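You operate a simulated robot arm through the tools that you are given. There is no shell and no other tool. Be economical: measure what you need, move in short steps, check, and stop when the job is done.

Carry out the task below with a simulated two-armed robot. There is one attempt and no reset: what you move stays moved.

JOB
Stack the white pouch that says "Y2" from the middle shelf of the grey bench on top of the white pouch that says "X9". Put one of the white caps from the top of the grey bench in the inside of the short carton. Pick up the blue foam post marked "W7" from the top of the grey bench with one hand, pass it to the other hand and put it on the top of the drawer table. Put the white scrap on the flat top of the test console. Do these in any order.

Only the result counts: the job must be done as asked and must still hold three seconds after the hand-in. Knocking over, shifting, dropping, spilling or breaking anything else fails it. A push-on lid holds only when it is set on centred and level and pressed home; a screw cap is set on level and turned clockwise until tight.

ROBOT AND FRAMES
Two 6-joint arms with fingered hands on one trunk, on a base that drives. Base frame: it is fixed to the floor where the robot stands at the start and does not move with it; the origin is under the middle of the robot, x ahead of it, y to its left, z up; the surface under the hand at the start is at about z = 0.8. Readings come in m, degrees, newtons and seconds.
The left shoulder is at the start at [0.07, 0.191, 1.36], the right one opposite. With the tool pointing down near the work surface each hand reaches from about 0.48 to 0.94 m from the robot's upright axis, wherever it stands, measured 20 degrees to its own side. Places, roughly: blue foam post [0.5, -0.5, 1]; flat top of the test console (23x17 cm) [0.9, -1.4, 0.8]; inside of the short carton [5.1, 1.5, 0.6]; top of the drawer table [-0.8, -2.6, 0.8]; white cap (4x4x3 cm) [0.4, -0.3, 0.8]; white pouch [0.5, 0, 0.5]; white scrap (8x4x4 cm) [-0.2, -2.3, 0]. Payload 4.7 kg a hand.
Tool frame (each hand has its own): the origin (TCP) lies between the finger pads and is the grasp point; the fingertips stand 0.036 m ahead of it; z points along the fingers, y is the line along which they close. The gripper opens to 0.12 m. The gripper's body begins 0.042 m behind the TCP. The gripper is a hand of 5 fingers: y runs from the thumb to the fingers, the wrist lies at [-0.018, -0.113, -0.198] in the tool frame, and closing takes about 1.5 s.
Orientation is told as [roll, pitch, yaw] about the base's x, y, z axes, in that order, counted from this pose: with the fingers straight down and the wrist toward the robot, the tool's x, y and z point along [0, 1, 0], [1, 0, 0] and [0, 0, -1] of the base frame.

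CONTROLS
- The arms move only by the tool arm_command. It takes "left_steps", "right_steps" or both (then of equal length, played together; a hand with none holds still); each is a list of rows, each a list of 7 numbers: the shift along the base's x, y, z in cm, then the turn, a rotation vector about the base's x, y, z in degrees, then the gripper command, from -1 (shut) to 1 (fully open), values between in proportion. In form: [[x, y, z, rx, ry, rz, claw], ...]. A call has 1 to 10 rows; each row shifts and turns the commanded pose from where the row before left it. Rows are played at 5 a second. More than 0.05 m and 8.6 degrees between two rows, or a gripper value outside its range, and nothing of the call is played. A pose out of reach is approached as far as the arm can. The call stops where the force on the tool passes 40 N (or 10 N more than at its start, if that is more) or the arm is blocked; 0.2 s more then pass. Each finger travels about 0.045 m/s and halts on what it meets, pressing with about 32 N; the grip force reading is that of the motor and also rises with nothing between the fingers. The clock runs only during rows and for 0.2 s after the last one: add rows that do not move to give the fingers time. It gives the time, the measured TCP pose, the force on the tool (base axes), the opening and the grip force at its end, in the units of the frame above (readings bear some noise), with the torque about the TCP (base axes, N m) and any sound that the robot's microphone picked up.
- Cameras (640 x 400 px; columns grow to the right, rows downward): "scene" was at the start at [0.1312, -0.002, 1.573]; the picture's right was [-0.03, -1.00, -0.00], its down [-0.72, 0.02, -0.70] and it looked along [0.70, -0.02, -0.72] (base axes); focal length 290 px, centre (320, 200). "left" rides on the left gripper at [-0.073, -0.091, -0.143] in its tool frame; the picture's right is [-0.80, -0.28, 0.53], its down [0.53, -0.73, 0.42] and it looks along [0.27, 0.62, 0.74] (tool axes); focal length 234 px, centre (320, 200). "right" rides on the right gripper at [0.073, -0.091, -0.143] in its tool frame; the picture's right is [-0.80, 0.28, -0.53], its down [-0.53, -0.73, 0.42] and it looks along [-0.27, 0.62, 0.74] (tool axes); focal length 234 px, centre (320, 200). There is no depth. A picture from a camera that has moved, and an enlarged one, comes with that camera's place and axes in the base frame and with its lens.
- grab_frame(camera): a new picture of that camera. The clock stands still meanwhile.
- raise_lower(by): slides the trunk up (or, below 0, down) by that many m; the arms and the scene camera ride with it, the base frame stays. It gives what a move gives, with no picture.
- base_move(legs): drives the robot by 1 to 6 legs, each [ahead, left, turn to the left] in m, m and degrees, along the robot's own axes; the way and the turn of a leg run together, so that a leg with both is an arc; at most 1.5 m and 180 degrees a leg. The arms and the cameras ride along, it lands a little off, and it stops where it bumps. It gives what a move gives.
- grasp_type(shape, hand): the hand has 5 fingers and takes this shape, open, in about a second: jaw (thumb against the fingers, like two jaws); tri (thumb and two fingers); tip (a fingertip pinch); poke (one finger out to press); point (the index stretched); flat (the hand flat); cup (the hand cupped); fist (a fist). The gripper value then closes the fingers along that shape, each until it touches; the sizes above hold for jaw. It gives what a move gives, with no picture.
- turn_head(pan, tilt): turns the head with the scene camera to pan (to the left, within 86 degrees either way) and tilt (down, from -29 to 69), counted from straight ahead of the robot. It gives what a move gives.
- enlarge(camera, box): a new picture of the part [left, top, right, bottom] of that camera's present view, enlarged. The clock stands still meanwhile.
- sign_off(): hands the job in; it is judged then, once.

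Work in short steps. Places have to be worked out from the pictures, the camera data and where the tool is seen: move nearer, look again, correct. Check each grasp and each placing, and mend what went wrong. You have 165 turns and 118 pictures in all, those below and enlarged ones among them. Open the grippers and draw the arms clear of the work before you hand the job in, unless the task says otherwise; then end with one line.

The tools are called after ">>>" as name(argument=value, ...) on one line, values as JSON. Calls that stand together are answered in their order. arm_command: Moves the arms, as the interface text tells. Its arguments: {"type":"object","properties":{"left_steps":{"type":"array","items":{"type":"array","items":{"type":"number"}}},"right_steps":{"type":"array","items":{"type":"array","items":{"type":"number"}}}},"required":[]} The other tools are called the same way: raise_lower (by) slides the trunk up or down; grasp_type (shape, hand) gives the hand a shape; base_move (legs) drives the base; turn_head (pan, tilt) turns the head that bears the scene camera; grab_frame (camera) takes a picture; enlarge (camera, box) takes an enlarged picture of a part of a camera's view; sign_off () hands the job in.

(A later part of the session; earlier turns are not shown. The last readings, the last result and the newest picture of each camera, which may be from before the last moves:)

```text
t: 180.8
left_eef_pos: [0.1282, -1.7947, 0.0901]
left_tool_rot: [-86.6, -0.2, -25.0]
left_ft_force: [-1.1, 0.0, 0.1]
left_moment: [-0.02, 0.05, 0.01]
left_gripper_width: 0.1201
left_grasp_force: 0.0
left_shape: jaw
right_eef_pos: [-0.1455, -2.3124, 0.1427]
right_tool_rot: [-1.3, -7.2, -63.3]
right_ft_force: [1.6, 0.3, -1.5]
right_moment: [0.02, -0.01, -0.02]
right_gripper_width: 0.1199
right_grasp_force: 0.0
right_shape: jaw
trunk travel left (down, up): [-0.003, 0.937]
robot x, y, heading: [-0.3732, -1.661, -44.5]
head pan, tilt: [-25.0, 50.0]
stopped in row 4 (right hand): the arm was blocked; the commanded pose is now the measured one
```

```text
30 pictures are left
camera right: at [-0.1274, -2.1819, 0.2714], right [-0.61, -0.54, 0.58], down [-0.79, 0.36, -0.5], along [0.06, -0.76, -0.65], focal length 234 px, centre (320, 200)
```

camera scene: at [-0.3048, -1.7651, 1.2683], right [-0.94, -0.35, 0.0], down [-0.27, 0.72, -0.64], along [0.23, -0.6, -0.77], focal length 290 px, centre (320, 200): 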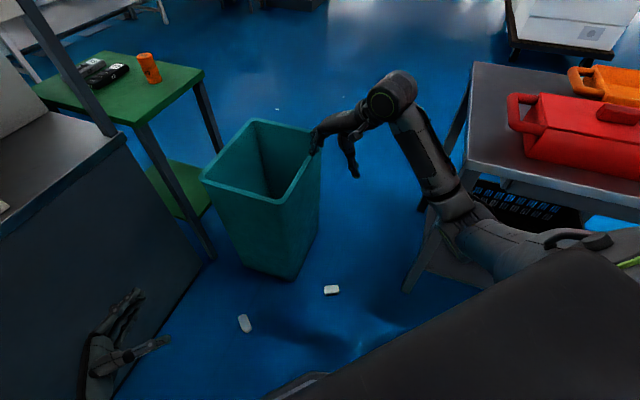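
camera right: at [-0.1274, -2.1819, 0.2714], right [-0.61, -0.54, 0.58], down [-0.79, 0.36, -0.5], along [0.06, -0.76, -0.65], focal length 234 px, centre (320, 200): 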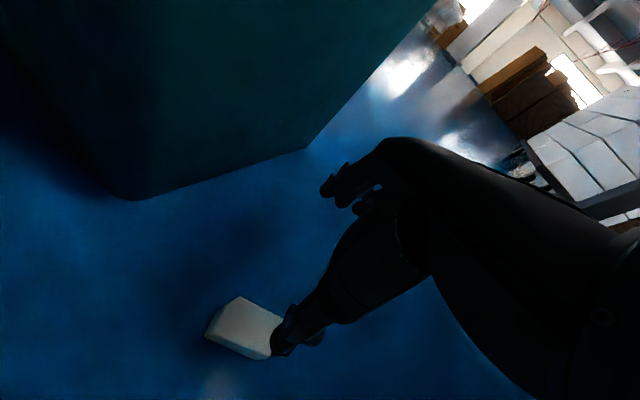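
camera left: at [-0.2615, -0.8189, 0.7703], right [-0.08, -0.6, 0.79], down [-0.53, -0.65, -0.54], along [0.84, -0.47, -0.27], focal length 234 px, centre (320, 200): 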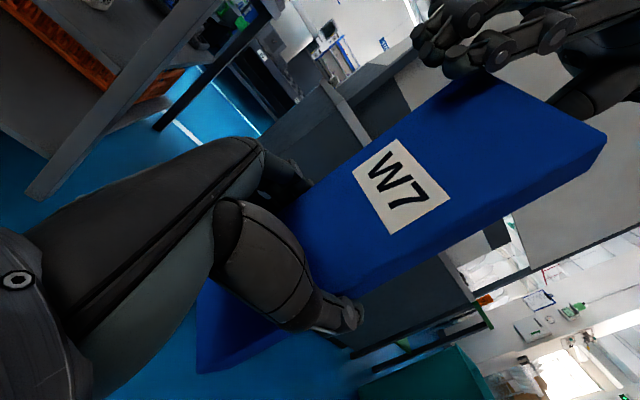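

Joint limit at that yaw. Instead I'll close along the scrap's length (8 cm): raise, re-level, and yaw about +87°.

>>> raise_lower(by=0.15)

>>> arm_command(right_steps=[[-0.2, 1, 2, 3.5, 1, 0, 1], [-0.2, 1, 2, 3.5, 1, 0, 1], [0, 0, 0, 0, 0, 8.5, 1], [0, 0, 0, 0, 0, 8.5, 1], [0, 0, 0, 0, 0, 8.5, 1], [0, 0, 0, 0, 0, 8.5, 1], [0, 0, 0, 0, 0, 8.5, 1], [0, 0, 0, 0, 0, 8.5, 1], [0, 0, 0, 0, 0, 8.5, 1], [0, 0, 0, 0, 0, 8.5, 1]])

>>> arm_command(right_steps=[[0, 0, -2, 0, 0, 8.5, 1], [0, 0, -2, 0, 0, 8.5, 1], [0, 0, -2, 0, 0, 0, 1], [0, 0, 0, 0, 0, 0, 1]])

>>> grab_frame(camera="right")

```text
t: 182.5
left_eef_pos: [0.1267, -1.7965, 0.2411]
left_tool_rot: [-86.9, -0.2, -25.0]
left_ft_force: [0.6, 0.0, 0.3]
left_moment: [-0.01, 0.03, 0.04]
left_gripper_width: 0.1199
left_grasp_force: 0.1
left_shape: jaw
right_eef_pos: [-0.1457, -2.3078, 0.2848]
right_tool_rot: [-0.9, -6.5, -63.3]
right_ft_force: [-0.6, 0.4, 0.0]
right_moment: [-0.03, 0.01, 0.02]
right_gripper_width: 0.1198
right_grasp_force: 0.0
right_shape: jaw
trunk travel left (down, up): [-0.153, 0.787]
robot x, y, heading: [-0.3696, -1.6569, -44.8]
head pan, tilt: [-25.0, 50.0]
```

```text
t: 184.7
left_eef_pos: [0.1272, -1.7958, 0.2417]
left_tool_rot: [-86.9, -0.3, -24.9]
left_ft_force: [-0.6, -0.2, 0.5]
left_moment: [0.01, 0.0, -0.04]
left_gripper_width: 0.1201
left_grasp_force: 0.0
left_shape: jaw
right_eef_pos: [-0.15, -2.2873, 0.3261]
right_tool_rot: [0.5, 0.6, 4.7]
right_ft_force: [1.0, -0.4, -0.1]
right_moment: [0.03, 0.0, 0.01]
right_gripper_width: 0.1199
right_grasp_force: 0.1
right_shape: jaw
trunk travel left (down, up): [-0.153, 0.787]
robot x, y, heading: [-0.3686, -1.6583, -44.6]
head pan, tilt: [-25.0, 50.0]
```

```text
t: 185.7
left_eef_pos: [0.1285, -1.7962, 0.2405]
left_tool_rot: [-87.0, -0.1, -24.9]
left_ft_force: [-0.7, -0.4, 0.5]
left_moment: [0.01, 0.03, 0.0]
left_gripper_width: 0.1196
left_grasp_force: 0.0
left_shape: jaw
right_eef_pos: [-0.151, -2.2895, 0.2656]
right_tool_rot: [0.3, 0.7, 21.6]
right_ft_force: [-0.4, -0.1, -0.3]
right_moment: [0.01, 0.02, -0.01]
right_gripper_width: 0.1198
right_grasp_force: 0.1
right_shape: jaw
trunk travel left (down, up): [-0.153, 0.787]
robot x, y, heading: [-0.3632, -1.6578, -44.5]
head pan, tilt: [-25.0, 50.0]
```

```text
29 pictures are left
camera right: at [-0.2608, -2.2545, 0.4104], right [0.56, -0.65, 0.52], down [-0.49, -0.76, -0.42], along [0.67, -0.02, -0.75], focal length 234 px, centre (320, 200)
```

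right: 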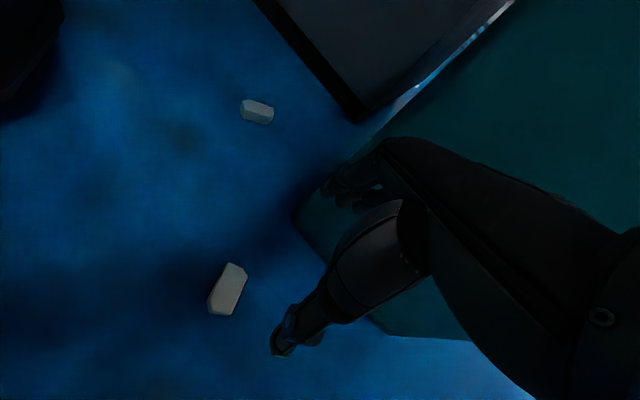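

Scrap centre (−0.168,−2.272), long axis ≈25°. I align and descend to z≈0.09.

>>> arm_command(right_steps=[[-0.85, 0.9, -3.5, 0, 0, 3.5, 1], [-0.85, 0.9, -3.5, 0, 0, 0, 1], [0, 0, -3.5, 0, 0, 0, 1], [0, 0, -3.5, 0, 0, 0, 1], [0, 0, -3.5, 0, 0, 0, 1], [0, 0, 0, 0, 0, 0, 1]])

>>> grab_frame(camera="right")

```text
t: 187.1
left_eef_pos: [0.1273, -1.7966, 0.24]
left_tool_rot: [-86.9, -0.2, -25.0]
left_ft_force: [-0.6, -0.4, -0.1]
left_moment: [-0.02, -0.02, 0.02]
left_gripper_width: 0.1199
left_grasp_force: 0.0
left_shape: jaw
right_eef_pos: [-0.1666, -2.2699, 0.091]
right_tool_rot: [0.5, 0.7, 25.1]
right_ft_force: [0.2, -0.4, 0.3]
right_moment: [0.0, 0.03, -0.01]
right_gripper_width: 0.1199
right_grasp_force: 0.0
right_shape: jaw
trunk travel left (down, up): [-0.153, 0.787]
robot x, y, heading: [-0.3689, -1.6597, -44.5]
head pan, tilt: [-25.0, 50.0]
```

```text
28 pictures are left
camera right: at [-0.2787, -2.2432, 0.2356], right [0.6, -0.61, 0.52], down [-0.44, -0.79, -0.42], along [0.67, 0.02, -0.75], focal length 234 px, centre (320, 200)
```

right: 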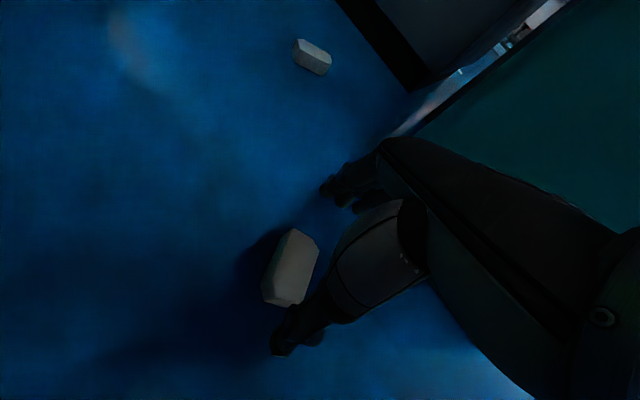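

Small correction (−6 mm x), descend to TCP z≈0.043 and close.

>>> arm_command(right_steps=[[-0.6, -0.1, -2, 0, 0, 0, 1], [0, 0, -2, 0, 0, 0, 1], [0, 0, -0.9, 0, 0, 0, 1], [0, 0, 0, 0, 0, 0, 0.5], [0, 0, 0, 0, 0, 0, 0], [0, 0, 0, 0, 0, 0, -0.5], [0, 0, 0, 0, 0, 0, -1], [0, 0, 0, 0, 0, 0, -1], [0, 0, 0, 0, 0, 0, -1], [0, 0, 0, 0, 0, 0, -1]])

>>> arm_command(right_steps=[[0, 0, 3, 0, 0, 0, -1], [0, 0, 3, 0, 0, 0, -1], [0, 0, 3, 0, 0, 0, -1]])

>>> grab_frame(camera="right")

```text
t: 189.3
left_eef_pos: [0.1285, -1.7958, 0.2392]
left_tool_rot: [-87.0, -0.3, -24.9]
left_ft_force: [-0.7, -0.9, -0.6]
left_moment: [-0.02, -0.02, 0.04]
left_gripper_width: 0.12
left_grasp_force: 0.0
left_shape: jaw
right_eef_pos: [-0.1718, -2.2708, 0.0423]
right_tool_rot: [0.4, 0.7, 25.0]
right_ft_force: [-0.2, -0.7, 0.0]
right_moment: [-0.01, -0.01, 0.0]
right_gripper_width: 0.0629
right_grasp_force: 31.9
right_shape: jaw
trunk travel left (down, up): [-0.153, 0.787]
robot x, y, heading: [-0.3692, -1.6541, -44.3]
head pan, tilt: [-25.0, 50.0]
```

```text
t: 190.1
left_eef_pos: [0.1287, -1.7965, 0.2408]
left_tool_rot: [-86.9, -0.2, -25.0]
left_ft_force: [-0.1, 0.1, -0.3]
left_moment: [0.01, -0.01, 0.0]
left_gripper_width: 0.1201
left_grasp_force: 0.1
left_shape: jaw
right_eef_pos: [-0.1731, -2.2722, 0.1327]
right_tool_rot: [0.5, 0.7, 25.1]
right_ft_force: [-0.9, 0.0, 0.0]
right_moment: [0.03, 0.01, 0.03]
right_gripper_width: 0.063
right_grasp_force: 31.9
right_shape: jaw
trunk travel left (down, up): [-0.153, 0.787]
robot x, y, heading: [-0.371, -1.6608, -44.5]
head pan, tilt: [-25.0, 50.0]
```

```text
27 pictures are left
camera right: at [-0.2859, -2.2457, 0.2773], right [0.6, -0.61, 0.52], down [-0.44, -0.79, -0.42], along [0.66, 0.02, -0.75], focal length 234 px, centre (320, 200)
```

right: 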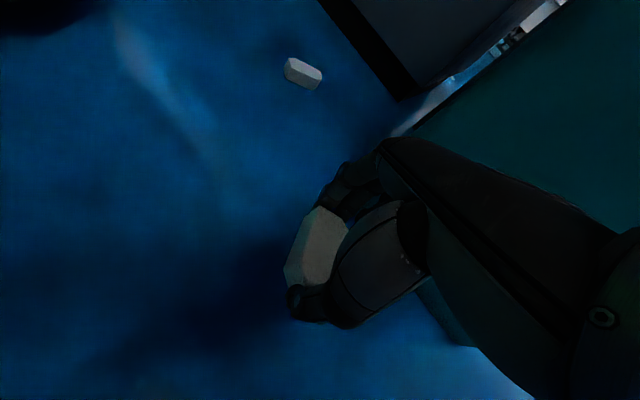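

Scrap is held. I raise the trunk, turn to face the cabinet, and look for the console.

>>> raise_lower(by=0.4)

>>> raise_lower(by=0.38)

>>> base_move(legs=[[0, 0, 44.5], [0, 0.3, 0]])

>>> turn_head(pan=-5, tilt=30)

>>> grab_frame(camera="scene")

```text
t: 193.9
left_eef_pos: [0.1276, -1.7964, 0.6403]
left_tool_rot: [-86.9, -0.1, -24.8]
left_ft_force: [-0.2, -0.6, 0.3]
left_moment: [0.0, 0.0, 0.0]
left_gripper_width: 0.1203
left_grasp_force: 0.0
left_shape: jaw
right_eef_pos: [-0.1743, -2.2726, 0.5321]
right_tool_rot: [0.5, 0.6, 25.1]
right_ft_force: [0.5, 0.0, 0.5]
right_moment: [-0.01, -0.04, 0.01]
right_gripper_width: 0.0629
right_grasp_force: 32.0
right_shape: jaw
trunk travel left (down, up): [-0.553, 0.387]
robot x, y, heading: [-0.3696, -1.656, -44.5]
head pan, tilt: [-25.0, 50.0]
```

```text
t: 197.6
left_eef_pos: [0.1272, -1.7967, 1.0212]
left_tool_rot: [-87.0, -0.1, -24.9]
left_ft_force: [0.5, 0.0, -0.8]
left_moment: [-0.02, 0.02, 0.0]
left_gripper_width: 0.1201
left_grasp_force: 0.0
left_shape: jaw
right_eef_pos: [-0.1726, -2.2718, 0.9126]
right_tool_rot: [0.5, 0.7, 25.1]
right_ft_force: [0.2, 0.4, 0.5]
right_moment: [0.0, 0.02, -0.03]
right_gripper_width: 0.0626
right_grasp_force: 32.3
right_shape: jaw
trunk travel left (down, up): [-0.933, 0.007]
robot x, y, heading: [-0.3667, -1.6614, -44.2]
head pan, tilt: [-25.0, 50.0]
```

```text
t: 201.8
left_eef_pos: [0.0819, -1.1079, 1.0199]
left_tool_rot: [-86.8, -0.3, 19.6]
left_ft_force: [-0.4, 0.9, -0.2]
left_moment: [0.01, 0.03, -0.02]
left_gripper_width: 0.1199
left_grasp_force: 0.0
left_shape: jaw
right_eef_pos: [0.2002, -1.6589, 0.9126]
right_tool_rot: [0.4, 0.7, 69.6]
right_ft_force: [0.2, 0.0, -0.1]
right_moment: [0.04, 0.0, -0.02]
right_gripper_width: 0.0629
right_grasp_force: 31.8
right_shape: jaw
trunk travel left (down, up): [-0.933, 0.007]
robot x, y, heading: [-0.3692, -1.3585, 0.2]
head pan, tilt: [-25.0, 50.0]
```

```text
t: 202.6
left_eef_pos: [0.0814, -1.1055, 1.0209]
left_tool_rot: [-87.0, -0.3, 19.7]
left_ft_force: [-0.9, -0.2, 0.4]
left_moment: [0.0, 0.0, -0.01]
left_gripper_width: 0.12
left_grasp_force: 0.1
left_shape: jaw
right_eef_pos: [0.2009, -1.6574, 0.9121]
right_tool_rot: [0.5, 0.7, 69.6]
right_ft_force: [-0.2, 0.4, 0.8]
right_moment: [0.03, -0.03, -0.01]
right_gripper_width: 0.0628
right_grasp_force: 32.1
right_shape: jaw
trunk travel left (down, up): [-0.933, 0.007]
robot x, y, heading: [-0.3698, -1.3529, 0.2]
head pan, tilt: [-5.0, 30.0]
```

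```text
26 pictures are left
camera scene: at [-0.2279, -1.3622, 1.6928], right [-0.09, -1.0, 0.0], down [-0.5, 0.04, -0.87], along [0.86, -0.08, -0.5], focal length 290 px, centre (320, 200)
```

scene: 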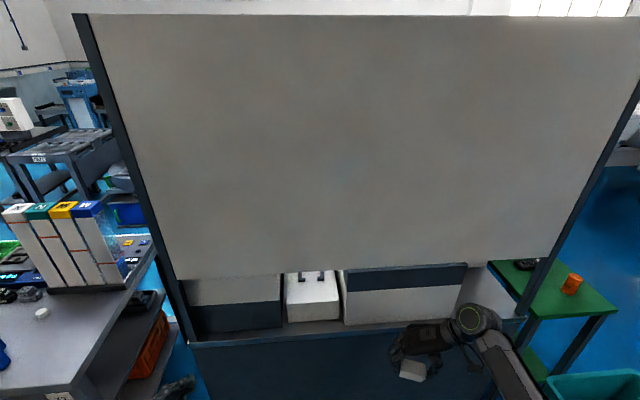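

The overhead board hides the console top. I lower the trunk to look underneath.

>>> raise_lower(by=-0.4)

>>> turn_head(pan=0, tilt=25)

>>> grab_frame(camera="scene")

```text
t: 206.5
left_eef_pos: [0.0815, -1.1078, 0.6228]
left_tool_rot: [-87.0, -0.4, 19.6]
left_ft_force: [-0.4, 0.8, -0.3]
left_moment: [-0.01, -0.05, 0.0]
left_gripper_width: 0.1197
left_grasp_force: 0.0
left_shape: jaw
right_eef_pos: [0.2004, -1.6589, 0.5137]
right_tool_rot: [0.4, 0.7, 69.6]
right_ft_force: [1.0, 0.3, 0.5]
right_moment: [-0.02, 0.0, -0.02]
right_gripper_width: 0.0629
right_grasp_force: 32.1
right_shape: jaw
trunk travel left (down, up): [-0.533, 0.407]
robot x, y, heading: [-0.367, -1.3588, 0.2]
head pan, tilt: [-5.0, 30.0]
```

```text
t: 207.1
left_eef_pos: [0.0816, -1.1069, 0.6195]
left_tool_rot: [-87.0, -0.3, 19.6]
left_ft_force: [1.0, 0.5, -0.2]
left_moment: [-0.02, -0.02, 0.01]
left_gripper_width: 0.1199
left_grasp_force: 0.0
left_shape: jaw
right_eef_pos: [0.2014, -1.6565, 0.5129]
right_tool_rot: [0.4, 0.7, 69.6]
right_ft_force: [0.2, -0.7, -0.3]
right_moment: [-0.02, 0.0, -0.02]
right_gripper_width: 0.0628
right_grasp_force: 31.5
right_shape: jaw
trunk travel left (down, up): [-0.533, 0.407]
robot x, y, heading: [-0.3663, -1.3543, -0.2]
head pan, tilt: [0.0, 25.0]
```

```text
25 pictures are left
camera scene: at [-0.2258, -1.3549, 1.3008], right [0.0, -1.0, 0.0], down [-0.42, 0.0, -0.91], along [0.91, 0.0, -0.42], focal length 290 px, centre (320, 200)
```

scene: 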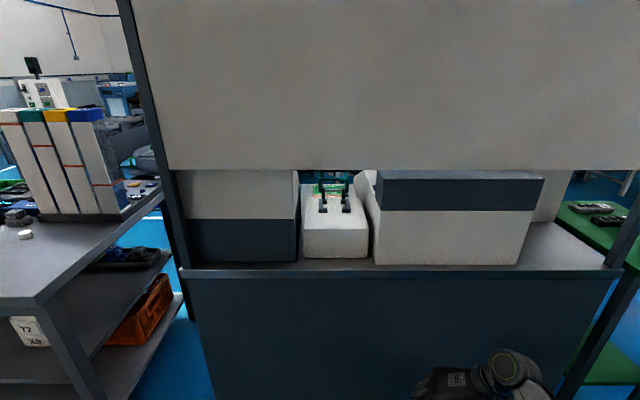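

I zoom on the central console, which matches (0.9,−1.4,0.8).

>>> enlarge(camera="scene", box=[280, 160, 392, 270])

```text
3.64 times, centred on (336, 215) of scene
camera zoom: at [-0.2258, -1.3549, 1.3008], right [0.0, -1.0, 0.0], down [-0.42, 0.0, -0.91], along [0.91, 0.0, -0.42], focal length 1056 px, centre (262, 146)
```

zoom: 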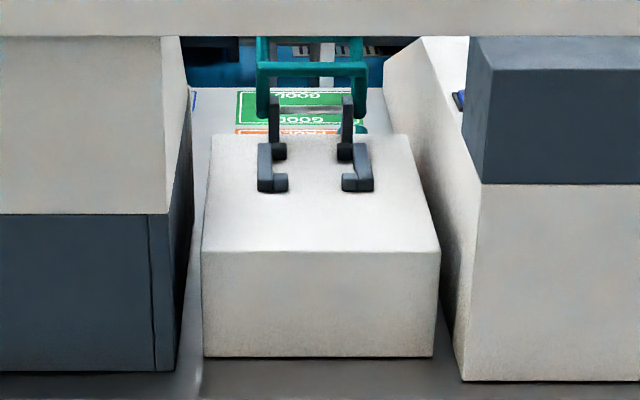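

Scale is ambiguous, so I take a parallax view: lower the trunk 0.2 m and view the same console.

>>> raise_lower(by=-0.2)

>>> enlarge(camera="scene", box=[240, 80, 432, 200])

```text
t: 209.3
left_eef_pos: [0.0818, -1.1071, 0.421]
left_tool_rot: [-87.0, -0.3, 19.6]
left_ft_force: [0.2, 0.8, 0.1]
left_moment: [0.04, -0.03, -0.03]
left_gripper_width: 0.1198
left_grasp_force: 0.1
left_shape: jaw
right_eef_pos: [0.1998, -1.6578, 0.3122]
right_tool_rot: [0.3, 0.7, 69.6]
right_ft_force: [-0.5, 0.0, -0.4]
right_moment: [-0.02, 0.01, 0.01]
right_gripper_width: 0.0628
right_grasp_force: 32.2
right_shape: jaw
trunk travel left (down, up): [-0.333, 0.607]
robot x, y, heading: [-0.3703, -1.3571, -0.2]
head pan, tilt: [0.0, 25.0]
```

```text
3.33 times, centred on (336, 140) of scene
camera zoom: at [-0.226, -1.3549, 1.1009], right [0.0, -1.0, 0.0], down [-0.42, 0.0, -0.91], along [0.91, 0.0, -0.42], focal length 968 px, centre (267, 400)
```

zoom: 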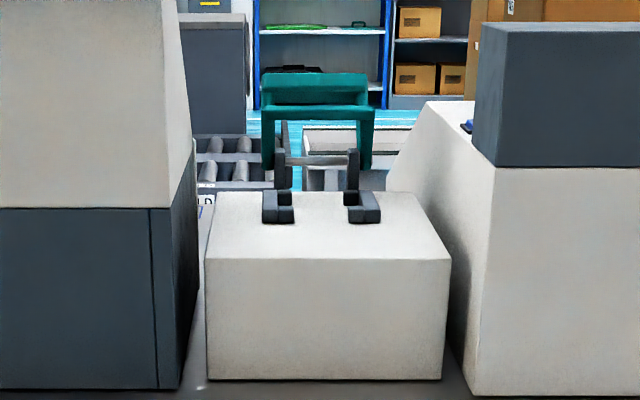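

This box is at x≈0.56, z≈0.90, so not the told top (0.9,−1.4,0.8), which is further behind; I'll inspect it from elsewhere. Next I pull the right hand outboard and turn the left hand to point down, ready to pick a cap.

>>> arm_command(left_steps=[[0, 0, 0, 8, 2.85, 0, 1], [0, 0, 0, 8, 2.85, 0, 1], [0, 0, 0, 8, 2.85, 0, 1], [0, 0, 0, 8, 2.85, 0, 1], [0, 0, 0, 8, 2.85, 0, 1], [0, 0, 0, 8, 2.85, 0, 1], [0, 0, 0, 8, 2.85, 0, 1], [0, 0, 0, 8, 2.85, 0, 1], [0, 0, 0, 8, 2.85, 0, 1], [0, 0, 0, 8, 2.85, 0, 1]], right_steps=[[-3, -2.5, 0, 0, 0, 0, -1], [-3, -2.5, 0, 0, 0, 0, -1], [-3, -2.5, 0, 0, 0, 0, -1], [-3, -2.5, 0, 0, 0, 0, -1], [-3, -2.5, 0, 0, 0, 0, -1], [-3, -2.5, 0, 0, 0, 0, -1], [0, -2.5, 0, 0, 0, 0, -1], [0, -2.5, 0, 0, 0, 0, -1], [0, 0, 0, 0, 0, 0, -1], [0, 0, 0, 0, 0, 0, -1]])

>>> raise_lower(by=0.4)

>>> raise_lower(by=0.2)

```text
t: 211.5
left_eef_pos: [0.0814, -1.1067, 0.4213]
left_tool_rot: [-1.8, -0.1, 19.3]
left_ft_force: [-0.1, 0.5, -0.2]
left_moment: [-0.01, -0.03, 0.01]
left_gripper_width: 0.1197
left_grasp_force: 0.0
left_shape: jaw
right_eef_pos: [0.0197, -1.8555, 0.3112]
right_tool_rot: [0.4, 0.7, 69.5]
right_ft_force: [-0.4, 0.5, -1.1]
right_moment: [0.01, 0.01, -0.02]
right_gripper_width: 0.0629
right_grasp_force: 31.9
right_shape: jaw
trunk travel left (down, up): [-0.333, 0.607]
robot x, y, heading: [-0.3715, -1.3591, -0.2]
head pan, tilt: [0.0, 25.0]
```

```text
t: 215.3
left_eef_pos: [0.0826, -1.1062, 0.8202]
left_tool_rot: [-2.0, 0.0, 19.3]
left_ft_force: [1.1, 0.3, -0.3]
left_moment: [-0.03, 0.01, 0.0]
left_gripper_width: 0.1199
left_grasp_force: 0.1
left_shape: jaw
right_eef_pos: [0.0204, -1.8555, 0.7113]
right_tool_rot: [0.4, 0.8, 69.6]
right_ft_force: [0.4, -0.2, -0.2]
right_moment: [-0.01, 0.02, -0.01]
right_gripper_width: 0.0626
right_grasp_force: 31.8
right_shape: jaw
trunk travel left (down, up): [-0.733, 0.207]
robot x, y, heading: [-0.3696, -1.3536, 0.1]
head pan, tilt: [0.0, 25.0]
```

```text
t: 217.5
left_eef_pos: [0.0831, -1.107, 1.0195]
left_tool_rot: [-2.1, 0.0, 19.3]
left_ft_force: [-0.4, 0.7, 0.3]
left_moment: [0.0, -0.01, -0.01]
left_gripper_width: 0.1199
left_grasp_force: 0.1
left_shape: jaw
right_eef_pos: [0.0196, -1.8567, 0.9115]
right_tool_rot: [0.4, 0.7, 69.6]
right_ft_force: [0.6, -0.8, -0.5]
right_moment: [0.03, -0.02, -0.03]
right_gripper_width: 0.0629
right_grasp_force: 32.5
right_shape: jaw
trunk travel left (down, up): [-0.933, 0.007]
robot x, y, heading: [-0.3681, -1.3546, -0.4]
head pan, tilt: [0.0, 25.0]
```

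Now drive left to y≈−0.17 and forward to x≈0, then look right toward the counter's far part.

>>> base_move(legs=[[0, 1.185, 0.3], [0.37, 0, 0]])

>>> turn_head(pan=-52, tilt=30)

>>> enlarge(camera="scene", box=[270, 90, 430, 190])

```text
t: 225.5
left_eef_pos: [0.4365, 0.0991, 1.0205]
left_tool_rot: [-2.0, -0.2, 20.5]
left_ft_force: [0.2, -0.2, 0.7]
left_moment: [0.02, -0.03, -0.01]
left_gripper_width: 0.12
left_grasp_force: 0.0
left_shape: jaw
right_eef_pos: [0.3899, -0.6526, 0.9108]
right_tool_rot: [0.3, 0.6, 70.6]
right_ft_force: [0.2, -0.7, -1.2]
right_moment: [0.01, 0.0, 0.04]
right_gripper_width: 0.0626
right_grasp_force: 31.5
right_shape: jaw
trunk travel left (down, up): [-0.933, 0.007]
robot x, y, heading: [-0.006, -0.1544, 0.9]
head pan, tilt: [0.0, 25.0]
```

```text
t: 226.7
left_eef_pos: [0.4365, 0.0976, 1.0207]
left_tool_rot: [-2.0, 0.0, 20.5]
left_ft_force: [-0.3, 0.2, 0.3]
left_moment: [-0.01, -0.01, -0.01]
left_gripper_width: 0.12
left_grasp_force: 0.1
left_shape: jaw
right_eef_pos: [0.3894, -0.6507, 0.9112]
right_tool_rot: [0.4, 0.7, 70.5]
right_ft_force: [-0.9, 0.4, -0.6]
right_moment: [-0.03, 0.01, 0.0]
right_gripper_width: 0.0626
right_grasp_force: 32.5
right_shape: jaw
trunk travel left (down, up): [-0.933, 0.007]
robot x, y, heading: [-0.0099, -0.1564, 1.1]
head pan, tilt: [-52.0, 30.0]
```

```text
4.00 times, centred on (350, 140) of scene
camera zoom: at [0.0993, -0.2272, 1.6928], right [-0.78, -0.63, 0.0], down [-0.32, 0.39, -0.87], along [0.55, -0.67, -0.5], focal length 1161 px, centre (200, 440)
```

zoom: 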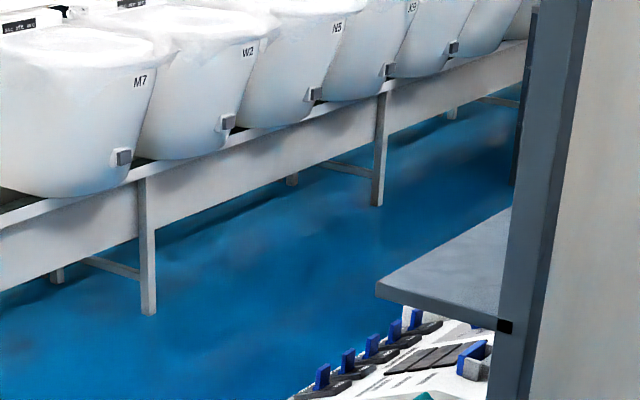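

I shift the zoom lower-left to see the counter.

>>> enlarge(camera="scene", box=[240, 160, 440, 285])

```text
3.20 times, centred on (340, 222) of scene
camera zoom: at [0.0993, -0.2272, 1.6928], right [-0.78, -0.63, 0.0], down [-0.32, 0.39, -0.87], along [0.55, -0.67, -0.5], focal length 929 px, centre (256, 128)
```

zoom: 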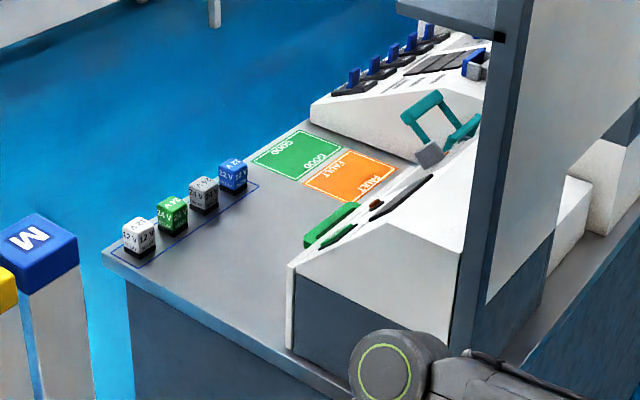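

The told spot matches the GOOD/FAULT flat area at (0.9,−1.4,0.8), reachable from the far side. First the cap: move the left hand over toward the cap at (0.716,−0.019).

>>> arm_command(left_steps=[[3.5, -1.5, 0, 1, 0.3, 0, 1], [3.5, -1.5, 0, 1, 0.3, 0, 1], [3.5, -1.5, 0, 0, 0, 0, 1], [3.5, -1.5, 0, 0, 0, 0, 1], [3.5, -1.5, 0, 0, 0, 0, 1], [3.5, -1.5, -2, 0, 0, 0, 1], [3.5, -1.5, -2, 0, 0, 0, 1], [3, -1, -2, 0, 0, 0, 1]])

>>> grab_frame(camera="left")

```text
t: 228.5
left_eef_pos: [0.7161, -0.0171, 0.9617]
left_tool_rot: [0.0, -0.2, 20.3]
left_ft_force: [0.0, 0.3, -0.7]
left_moment: [-0.03, -0.02, -0.01]
left_gripper_width: 0.1201
left_grasp_force: 0.1
left_shape: jaw
right_eef_pos: [0.3903, -0.651, 0.9112]
right_tool_rot: [0.4, 0.6, 70.5]
right_ft_force: [0.3, -0.3, -0.4]
right_moment: [0.01, 0.0, 0.03]
right_gripper_width: 0.0626
right_grasp_force: 32.0
right_shape: jaw
trunk travel left (down, up): [-0.933, 0.007]
robot x, y, heading: [-0.0135, -0.1562, 1.0]
head pan, tilt: [-52.0, 30.0]
```

```text
20 pictures are left
camera left: at [0.6551, -0.1161, 1.1033], right [0.02, -0.85, -0.53], down [-0.87, 0.24, -0.43], along [0.49, 0.47, -0.74], focal length 234 px, centre (320, 200)
```

left: 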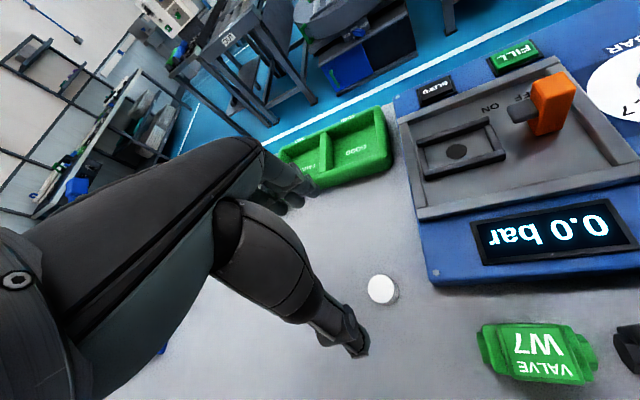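

Cap at (0.699,−0.026). I align with the hand partly closed and descend to z≈0.87, then check.

>>> arm_command(left_steps=[[-0.85, -0.45, -2, 0, 0, 0, 0.5], [-0.85, -0.45, -2, 0, 0, 0, 0.5], [0, 0, -2, 0, 0, 0, 0.5], [0, 0, -2, 0, 0, 0, 0.5], [0, 0, -1.2, 0, 0, 0, 0.5]])

>>> grab_frame(camera="left")

```text
t: 229.7
left_eef_pos: [0.6936, -0.0255, 0.8675]
left_tool_rot: [0.0, 0.0, 20.4]
left_ft_force: [-0.7, 0.3, 0.3]
left_moment: [-0.01, 0.01, -0.03]
left_gripper_width: 0.0903
left_grasp_force: 0.1
left_shape: jaw
right_eef_pos: [0.3905, -0.6518, 0.9112]
right_tool_rot: [0.4, 0.7, 70.6]
right_ft_force: [0.3, -0.7, 0.5]
right_moment: [-0.02, 0.01, 0.05]
right_gripper_width: 0.0628
right_grasp_force: 31.5
right_shape: jaw
trunk travel left (down, up): [-0.933, 0.007]
robot x, y, heading: [-0.008, -0.1572, 1.3]
head pan, tilt: [-52.0, 30.0]
```

```text
19 pictures are left
camera left: at [0.6341, -0.1257, 1.0098], right [0.02, -0.85, -0.52], down [-0.87, 0.24, -0.42], along [0.49, 0.47, -0.74], focal length 234 px, centre (320, 200)
```

left: 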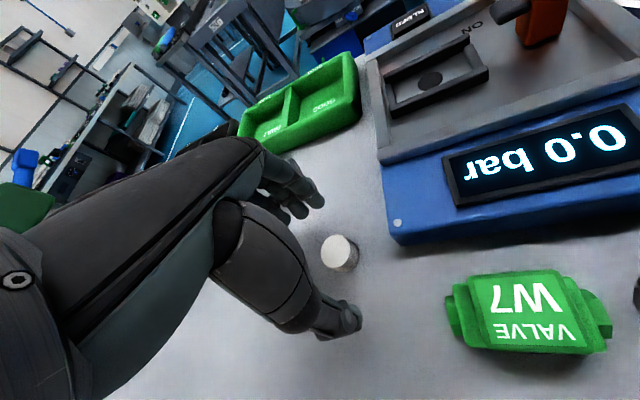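

Aligned. Descend 2.4 cm and close on the cap.

>>> arm_command(left_steps=[[0.4, -0.1, -1.2, 0, 0, 0, 0.5], [0, 0, -1.2, 0, 0, 0, 0.5], [0, 0, 0, 0, 0, 0, 0], [0, 0, 0, 0, 0, 0, -0.5], [0, 0, 0, 0, 0, 0, -1], [0, 0, 0, 0, 0, 0, -1], [0, 0, 0, 0, 0, 0, -1]])

>>> arm_command(left_steps=[[0, 0, 3, 0, 0, 0, -1], [0, 0, 4, 0, 0, 0, -1], [0, 0, 4, 0, 0, 0, -1], [-2, 1, 4, 0, 0, 0, -1]])

>>> grab_frame(camera="left")

```text
t: 231.3
left_eef_pos: [0.6997, -0.0266, 0.8446]
left_tool_rot: [0.1, -0.2, 20.5]
left_ft_force: [-0.1, 0.3, 0.6]
left_moment: [0.02, -0.01, -0.02]
left_gripper_width: 0.0238
left_grasp_force: 32.4
left_shape: jaw
right_eef_pos: [0.389, -0.652, 0.911]
right_tool_rot: [0.5, 0.7, 70.7]
right_ft_force: [-0.1, 0.9, -0.3]
right_moment: [0.02, 0.0, -0.02]
right_gripper_width: 0.0627
right_grasp_force: 31.8
right_shape: jaw
trunk travel left (down, up): [-0.933, 0.007]
robot x, y, heading: [-0.0072, -0.1545, 1.1]
head pan, tilt: [-52.0, 30.0]
```

```text
t: 232.3
left_eef_pos: [0.6874, -0.0078, 1.0036]
left_tool_rot: [0.6, -1.6, 20.5]
left_ft_force: [0.6, 0.6, -0.1]
left_moment: [0.03, 0.01, 0.0]
left_gripper_width: 0.0238
left_grasp_force: 32.1
left_shape: jaw
right_eef_pos: [0.3887, -0.6515, 0.9122]
right_tool_rot: [0.3, 0.6, 70.6]
right_ft_force: [0.0, 0.6, -0.2]
right_moment: [0.01, -0.01, -0.02]
right_gripper_width: 0.0626
right_grasp_force: 31.9
right_shape: jaw
trunk travel left (down, up): [-0.933, 0.007]
robot x, y, heading: [-0.0075, -0.1586, 1.2]
head pan, tilt: [-52.0, 30.0]
```

```text
18 pictures are left
camera left: at [0.6237, -0.1086, 1.1425], right [0.03, -0.84, -0.54], down [-0.86, 0.25, -0.44], along [0.5, 0.48, -0.72], focal length 234 px, centre (320, 200)
```

left: 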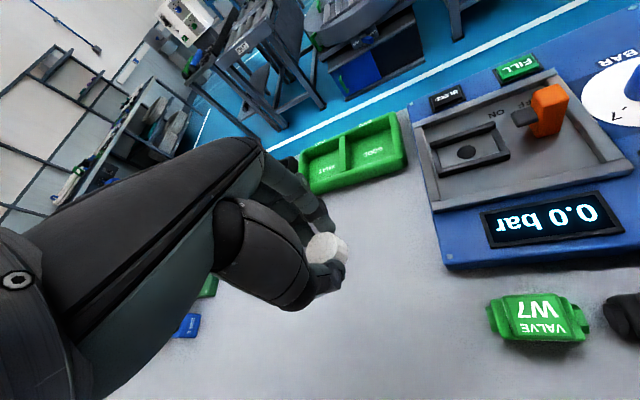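

Cap is in the left hand. I pull the left arm in, back off, and look left for a route around.

>>> arm_command(left_steps=[[-4, 2, 0, 0, 0, 0, -1], [-4, 2, 0, 0, 0, 0, -1], [-4, 2, 0, 0, 0, 0, -1], [-4, 2, 0, 0, 0, 0, -1], [-4, 2, 0, 0, 0, 0, -1], [-4, 2, 0, 0, 0, 0, -1]])

>>> base_move(legs=[[-0.75, 0, -1.2], [0, 0.8, 0]])

>>> turn_head(pan=60, tilt=20)

>>> grab_frame(camera="scene")

```text
t: 233.7
left_eef_pos: [0.4408, 0.1063, 0.9984]
left_tool_rot: [0.5, -0.7, 20.2]
left_ft_force: [-0.5, 1.0, -0.1]
left_moment: [0.02, -0.02, 0.01]
left_gripper_width: 0.0238
left_grasp_force: 31.7
left_shape: jaw
right_eef_pos: [0.3869, -0.6514, 0.9118]
right_tool_rot: [0.4, 0.8, 70.6]
right_ft_force: [-0.6, 0.2, 0.1]
right_moment: [0.05, -0.03, 0.01]
right_gripper_width: 0.0628
right_grasp_force: 32.0
right_shape: jaw
trunk travel left (down, up): [-0.933, 0.007]
robot x, y, heading: [-0.0058, -0.16, 1.0]
head pan, tilt: [-52.0, 30.0]
```

```text
t: 241.6
left_eef_pos: [-0.2815, 0.8708, 0.9969]
left_tool_rot: [0.7, -0.3, 18.1]
left_ft_force: [0.8, -0.8, -0.4]
left_moment: [0.04, 0.01, -0.04]
left_gripper_width: 0.0237
left_grasp_force: 32.1
left_shape: jaw
right_eef_pos: [-0.365, 0.1173, 0.9107]
right_tool_rot: [0.4, 0.6, 68.2]
right_ft_force: [0.3, 0.2, -0.2]
right_moment: [0.02, -0.02, -0.02]
right_gripper_width: 0.0627
right_grasp_force: 32.0
right_shape: jaw
trunk travel left (down, up): [-0.933, 0.007]
robot x, y, heading: [-0.7394, 0.6224, -1.4]
head pan, tilt: [-52.0, 30.0]
```

```text
t: 243.5
left_eef_pos: [-0.2809, 0.8716, 0.9966]
left_tool_rot: [0.7, -0.4, 18.0]
left_ft_force: [-0.2, 0.1, 0.6]
left_moment: [-0.02, 0.03, 0.03]
left_gripper_width: 0.0237
left_grasp_force: 32.2
left_shape: jaw
right_eef_pos: [-0.364, 0.1158, 0.9112]
right_tool_rot: [0.4, 0.8, 68.3]
right_ft_force: [-0.6, 0.0, -0.2]
right_moment: [0.01, -0.02, 0.0]
right_gripper_width: 0.0627
right_grasp_force: 31.7
right_shape: jaw
trunk travel left (down, up): [-0.933, 0.007]
robot x, y, heading: [-0.7426, 0.6248, -1.4]
head pan, tilt: [60.0, 20.0]
```

```text
17 pictures are left
camera scene: at [-0.6421, 0.7048, 1.7089], right [0.85, -0.52, 0.0], down [-0.18, -0.29, -0.94], along [0.49, 0.8, -0.34], focal length 290 px, centre (320, 200)
```

scene: 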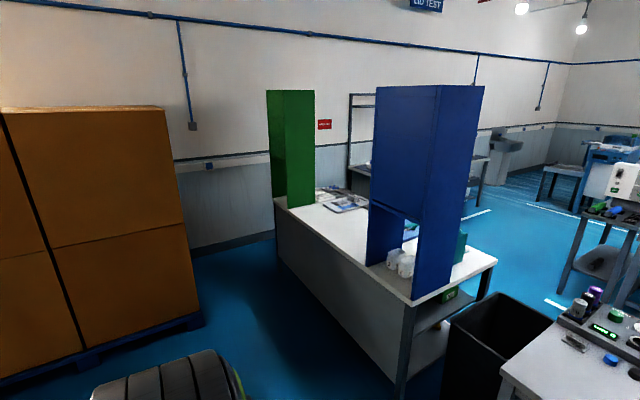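

The left gap beside the wall looks too narrow. I'll go around the right side past the racks; first turn to see what's behind.

>>> base_move(legs=[[0, -0.8, 0], [0, 0, -150]])

>>> turn_head(pan=10, tilt=15)

>>> grab_frame(camera="scene")

```text
t: 254.3
left_eef_pos: [-1.0473, -0.6029, 0.9953]
left_tool_rot: [0.6, -0.2, -134.0]
left_ft_force: [-0.1, -0.4, -0.4]
left_moment: [-0.01, 0.0, -0.01]
left_gripper_width: 0.0234
left_grasp_force: 31.9
left_shape: jaw
right_eef_pos: [-1.3312, 0.1019, 0.9107]
right_tool_rot: [0.4, 0.7, -83.7]
right_ft_force: [0.8, 1.0, -0.8]
right_moment: [-0.02, 0.02, 0.01]
right_gripper_width: 0.0624
right_grasp_force: 32.2
right_shape: jaw
trunk travel left (down, up): [-0.933, 0.007]
robot x, y, heading: [-0.7587, -0.1666, -153.2]
head pan, tilt: [60.0, 20.0]
```

```text
t: 255.5
left_eef_pos: [-1.0487, -0.6037, 0.9955]
left_tool_rot: [0.6, -0.4, -134.0]
left_ft_force: [-0.2, 0.2, 0.0]
left_moment: [-0.04, 0.01, 0.0]
left_gripper_width: 0.0236
left_grasp_force: 31.4
left_shape: jaw
right_eef_pos: [-1.3298, 0.1023, 0.9122]
right_tool_rot: [0.4, 0.7, -83.7]
right_ft_force: [-0.6, -0.3, -0.7]
right_moment: [0.01, 0.0, 0.04]
right_gripper_width: 0.0622
right_grasp_force: 31.7
right_shape: jaw
trunk travel left (down, up): [-0.933, 0.007]
robot x, y, heading: [-0.7541, -0.1667, -153.4]
head pan, tilt: [10.0, 15.0]
```

```text
16 pictures are left
camera scene: at [-0.878, -0.2474, 1.717], right [-0.6, 0.8, 0.0], down [0.21, 0.16, -0.97], along [-0.77, -0.58, -0.26], focal length 290 px, centre (320, 200)
```

scene: 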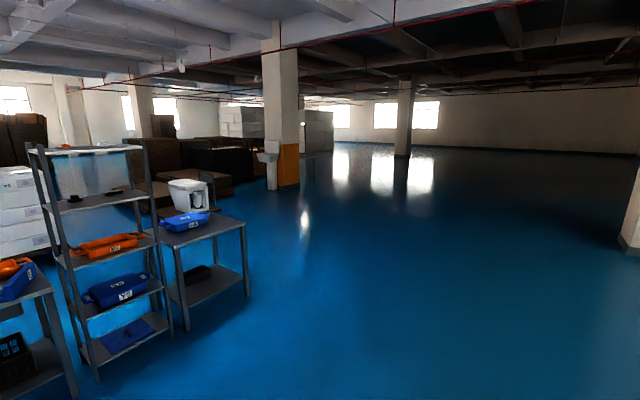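

Open floor here. I drive around the racks: ahead 2.75 m, left turn, 2.3 m, left turn.

>>> base_move(legs=[[1.4, 0, 0], [1.35, 0, 0], [0, 0, 63.4], [1.2, 0, 0], [1.1, 0, 0], [0, 0, 90]])

>>> turn_head(pan=0, tilt=15)

>>> grab_frame(camera="scene")

```text
t: 286.6
left_eef_pos: [-2.8367, -3.4196, 0.9957]
left_tool_rot: [0.8, -0.2, 15.7]
left_ft_force: [-0.8, -0.5, 0.2]
left_moment: [0.02, -0.01, 0.0]
left_gripper_width: 0.0236
left_grasp_force: 32.2
left_shape: jaw
right_eef_pos: [-2.9494, -4.1722, 0.9118]
right_tool_rot: [0.3, 0.7, 66.1]
right_ft_force: [-0.1, 0.9, -1.5]
right_moment: [0.02, 0.01, 0.0]
right_gripper_width: 0.0622
right_grasp_force: 31.9
right_shape: jaw
trunk travel left (down, up): [-0.933, 0.007]
robot x, y, heading: [-3.3046, -3.6478, -3.5]
head pan, tilt: [10.0, 15.0]
```

```text
t: 287.3
left_eef_pos: [-2.8361, -3.4218, 0.9955]
left_tool_rot: [0.7, -0.4, 15.6]
left_ft_force: [0.2, 0.1, 0.7]
left_moment: [0.0, 0.0, 0.0]
left_gripper_width: 0.0238
left_grasp_force: 32.6
left_shape: jaw
right_eef_pos: [-2.9498, -4.1729, 0.9103]
right_tool_rot: [0.5, 0.7, 66.0]
right_ft_force: [0.1, 0.6, 0.5]
right_moment: [0.01, -0.02, 0.02]
right_gripper_width: 0.0621
right_grasp_force: 32.0
right_shape: jaw
trunk travel left (down, up): [-0.933, 0.007]
robot x, y, heading: [-3.3015, -3.6467, -3.6]
head pan, tilt: [0.0, 15.0]
```

```text
15 pictures are left
camera scene: at [-3.1624, -3.6571, 1.717], right [-0.06, -1.0, 0.0], down [-0.26, 0.02, -0.97], along [0.96, -0.06, -0.26], focal length 290 px, centre (320, 200)
```

scene: 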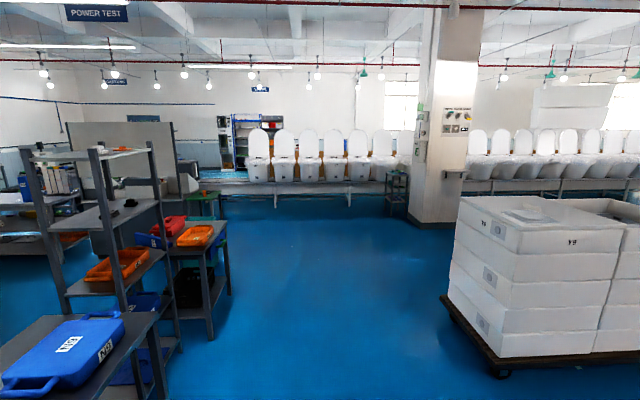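

Clear aisle. Drive 4.9 m east, then turn left.

>>> base_move(legs=[[0, 0, 3.6], [1.5, 0, 0], [1.5, 0, 0], [1.5, 0, 0], [0.4, 0, 0], [0, 0, 90]])

>>> base_move(legs=[[1.0, 0, 0], [0.9, 0, 0]])

>>> turn_head(pan=30, tilt=35)

>>> grab_frame(camera="scene")

```text
t: 315.4
left_eef_pos: [1.3805, -3.2338, 0.9966]
left_tool_rot: [0.7, -0.4, 106.4]
left_ft_force: [0.1, 0.2, -0.1]
left_moment: [-0.02, 0.0, -0.04]
left_gripper_width: 0.0237
left_grasp_force: 32.4
left_shape: jaw
right_eef_pos: [2.1338, -3.3351, 0.9107]
right_tool_rot: [0.5, 0.7, 156.8]
right_ft_force: [0.3, -0.2, 0.7]
right_moment: [-0.02, 0.05, -0.03]
right_gripper_width: 0.062
right_grasp_force: 31.6
right_shape: jaw
trunk travel left (down, up): [-0.933, 0.007]
robot x, y, heading: [1.6157, -3.7003, 87.3]
head pan, tilt: [0.0, 15.0]
```

```text
t: 324.8
left_eef_pos: [1.4761, -1.3734, 0.9956]
left_tool_rot: [0.7, -0.4, 106.6]
left_ft_force: [-0.2, -0.2, -0.6]
left_moment: [0.01, -0.01, -0.01]
left_gripper_width: 0.0237
left_grasp_force: 32.0
left_shape: jaw
right_eef_pos: [2.2286, -1.4762, 0.911]
right_tool_rot: [0.5, 0.7, 156.8]
right_ft_force: [0.7, -0.2, 0.0]
right_moment: [0.01, 0.0, 0.02]
right_gripper_width: 0.0621
right_grasp_force: 32.3
right_shape: jaw
trunk travel left (down, up): [-0.933, 0.007]
robot x, y, heading: [1.7114, -1.8385, 87.7]
head pan, tilt: [0.0, 15.0]
```

```text
t: 325.7
left_eef_pos: [1.4741, -1.3745, 0.9953]
left_tool_rot: [0.8, -0.4, 106.5]
left_ft_force: [0.0, -0.3, 0.1]
left_moment: [0.06, 0.0, 0.02]
left_gripper_width: 0.0235
left_grasp_force: 32.0
left_shape: jaw
right_eef_pos: [2.2277, -1.477, 0.9114]
right_tool_rot: [0.3, 0.7, 156.9]
right_ft_force: [0.0, -0.1, 0.4]
right_moment: [0.03, 0.02, 0.0]
right_gripper_width: 0.0621
right_grasp_force: 31.8
right_shape: jaw
trunk travel left (down, up): [-0.933, 0.007]
robot x, y, heading: [1.7105, -1.8373, 87.2]
head pan, tilt: [30.0, 35.0]
```

```text
14 pictures are left
camera scene: at [1.673, -1.7108, 1.6851], right [0.89, 0.46, 0.0], down [0.26, -0.51, -0.82], along [-0.38, 0.73, -0.57], focal length 290 px, centre (320, 200)
```

scene: 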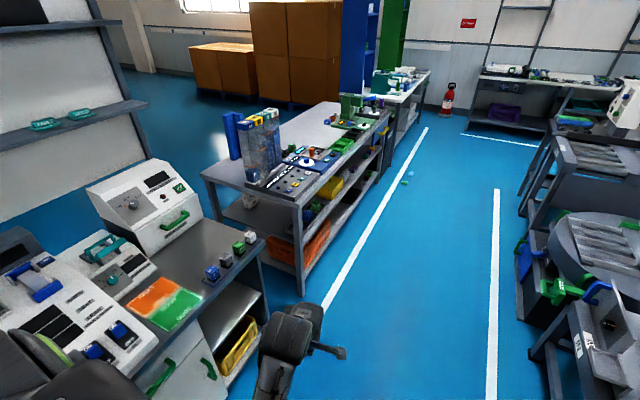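

The GOOD/FAULT pad is centred at (0.89,−1.40,0.80), matching the given spot. I turn to face it (heading 180) and move up a little.

>>> base_move(legs=[[0, 0, 92.8], [0.08, 0, 0]])

```text
t: 330.9
left_eef_pos: [1.1782, -2.0916, 0.9963]
left_tool_rot: [0.7, -0.5, -161.3]
left_ft_force: [0.0, 0.6, -0.4]
left_moment: [0.02, -0.01, 0.0]
left_gripper_width: 0.0235
left_grasp_force: 31.8
left_shape: jaw
right_eef_pos: [1.2499, -1.3349, 0.9117]
right_tool_rot: [0.3, 0.8, -111.0]
right_ft_force: [-0.5, -0.1, 1.0]
right_moment: [0.01, 0.03, 0.02]
right_gripper_width: 0.0621
right_grasp_force: 31.6
right_shape: jaw
trunk travel left (down, up): [-0.933, 0.007]
robot x, y, heading: [1.6275, -1.8374, 179.7]
head pan, tilt: [30.0, 35.0]
```

Extend the right hand over the pad at z≈0.91.

>>> arm_command(right_steps=[[-4.3, -0.8, 0, 0, 0, 0, -1], [-4.3, -0.8, 0, 0, 0, 0, -1], [-4.3, -0.8, 0, 0, 0, 0, -1], [-4.3, -0.8, 0, 0, 0, 0, -1], [-4.3, -0.8, 0, 0, 0, 0, -1], [-4.3, -0.8, 0, 0, 0, 0, -1], [-4.3, -0.8, 0, 0, 0, 0, -1], [-4.3, -0.9, 0, 0, 0, 0, -1]])

>>> turn_head(pan=-25, tilt=40)

>>> grab_frame(camera="scene")

```text
t: 332.7
left_eef_pos: [1.1731, -2.0948, 0.9945]
left_tool_rot: [0.6, -0.1, -161.2]
left_ft_force: [0.3, -0.9, -0.6]
left_moment: [0.11, -0.09, -0.01]
left_gripper_width: 0.0236
left_grasp_force: 31.9
left_shape: jaw
right_eef_pos: [0.9173, -1.4069, 0.9118]
right_tool_rot: [0.5, 1.1, -110.9]
right_ft_force: [7.9, 1.8, -7.7]
right_moment: [-0.25, 0.47, -0.11]
right_gripper_width: 0.0617
right_grasp_force: 31.8
right_shape: jaw
right hand out of reach, approached as far as the arm can: row 8
trunk travel left (down, up): [-0.933, 0.007]
robot x, y, heading: [1.6311, -1.8395, 179.2]
head pan, tilt: [30.0, 35.0]
```

```text
t: 333.9
left_eef_pos: [1.1765, -2.0921, 0.9961]
left_tool_rot: [0.6, -0.3, -161.2]
left_ft_force: [-1.2, 0.4, -0.7]
left_moment: [0.01, 0.01, 0.01]
left_gripper_width: 0.0234
left_grasp_force: 31.5
left_shape: jaw
right_eef_pos: [0.9122, -1.4068, 0.917]
right_tool_rot: [-0.3, 0.6, -110.6]
right_ft_force: [-0.2, -0.3, -0.1]
right_moment: [-0.01, -0.03, -0.01]
right_gripper_width: 0.062
right_grasp_force: 32.4
right_shape: jaw
trunk travel left (down, up): [-0.933, 0.007]
robot x, y, heading: [1.63, -1.8388, 179.4]
head pan, tilt: [-25.0, 40.0]
```

```text
13 pictures are left
camera scene: at [1.5049, -1.8015, 1.6775], right [0.43, 0.9, 0.0], down [0.58, -0.28, -0.77], along [-0.69, 0.33, -0.64], focal length 290 px, centre (320, 200)
```

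scene: 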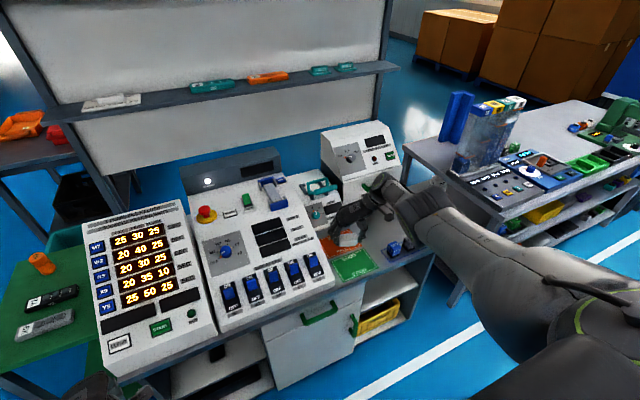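

A brief force appeared; I zoom to check around the hand.

>>> enlarge(camera="scene", box=[280, 130, 440, 290])

```text
2.50 times, centred on (360, 210) of scene
camera zoom: at [1.5049, -1.8015, 1.6775], right [0.43, 0.9, 0.0], down [0.58, -0.28, -0.77], along [-0.69, 0.33, -0.64], focal length 726 px, centre (220, 175)
```

zoom: 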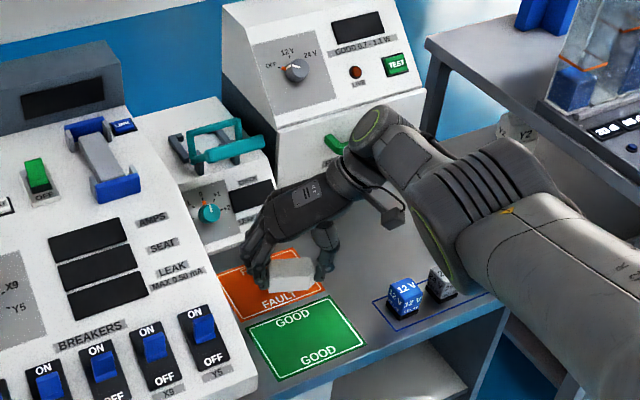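

The scrap hangs right above the FAULT/GOOD boundary; the arm looks clear. I lower 6 cm by trunk, then creep to contact.

>>> raise_lower(by=-0.06)

>>> arm_command(right_steps=[[-0.5, 0.3, -0.5, 0, 0, 0, -1], [0, 0, 0, 0, 0, 0, -1]])

>>> arm_command(right_steps=[[0, 0, -0.5, 0, 0, 0, -1], [0, 0, 0, 0, 0, 0, -1]])

```text
t: 334.9
left_eef_pos: [1.1753, -2.0913, 0.9354]
left_tool_rot: [0.8, -0.3, -161.2]
left_ft_force: [-0.1, 0.5, 0.7]
left_moment: [-0.01, -0.02, 0.02]
left_gripper_width: 0.0232
left_grasp_force: 32.2
left_shape: jaw
right_eef_pos: [0.9155, -1.4049, 0.854]
right_tool_rot: [0.4, 0.8, -111.0]
right_ft_force: [-1.0, 0.5, -0.2]
right_moment: [0.0, 0.0, 0.02]
right_gripper_width: 0.0617
right_grasp_force: 31.9
right_shape: jaw
trunk travel left (down, up): [-0.873, 0.067]
robot x, y, heading: [1.633, -1.8383, 179.4]
head pan, tilt: [-25.0, 40.0]
```

```text
t: 335.5
left_eef_pos: [1.1762, -2.0924, 0.9354]
left_tool_rot: [0.7, -0.4, -161.3]
left_ft_force: [0.1, 0.1, 0.5]
left_moment: [0.04, -0.02, 0.0]
left_gripper_width: 0.0234
left_grasp_force: 32.5
left_shape: jaw
right_eef_pos: [0.916, -1.4049, 0.856]
right_tool_rot: [0.4, 0.8, -111.0]
right_ft_force: [0.2, 0.2, -0.1]
right_moment: [-0.02, -0.02, 0.03]
right_gripper_width: 0.0617
right_grasp_force: 32.1
right_shape: jaw
right hand out of reach, approached as far as the arm can: row 1
trunk travel left (down, up): [-0.873, 0.067]
robot x, y, heading: [1.6291, -1.8417, 179.6]
head pan, tilt: [-25.0, 40.0]
```

```text
t: 336.1
left_eef_pos: [1.1766, -2.0908, 0.935]
left_tool_rot: [0.7, -0.4, -161.3]
left_ft_force: [1.1, -0.2, 0.1]
left_moment: [0.0, 0.02, 0.04]
left_gripper_width: 0.0234
left_grasp_force: 31.4
left_shape: jaw
right_eef_pos: [0.9184, -1.4056, 0.8495]
right_tool_rot: [0.4, 0.7, -111.0]
right_ft_force: [-0.2, 0.0, -0.6]
right_moment: [0.0, -0.01, 0.0]
right_gripper_width: 0.0619
right_grasp_force: 32.3
right_shape: jaw
trunk travel left (down, up): [-0.873, 0.067]
robot x, y, heading: [1.6313, -1.8368, 179.6]
head pan, tilt: [-25.0, 40.0]
```

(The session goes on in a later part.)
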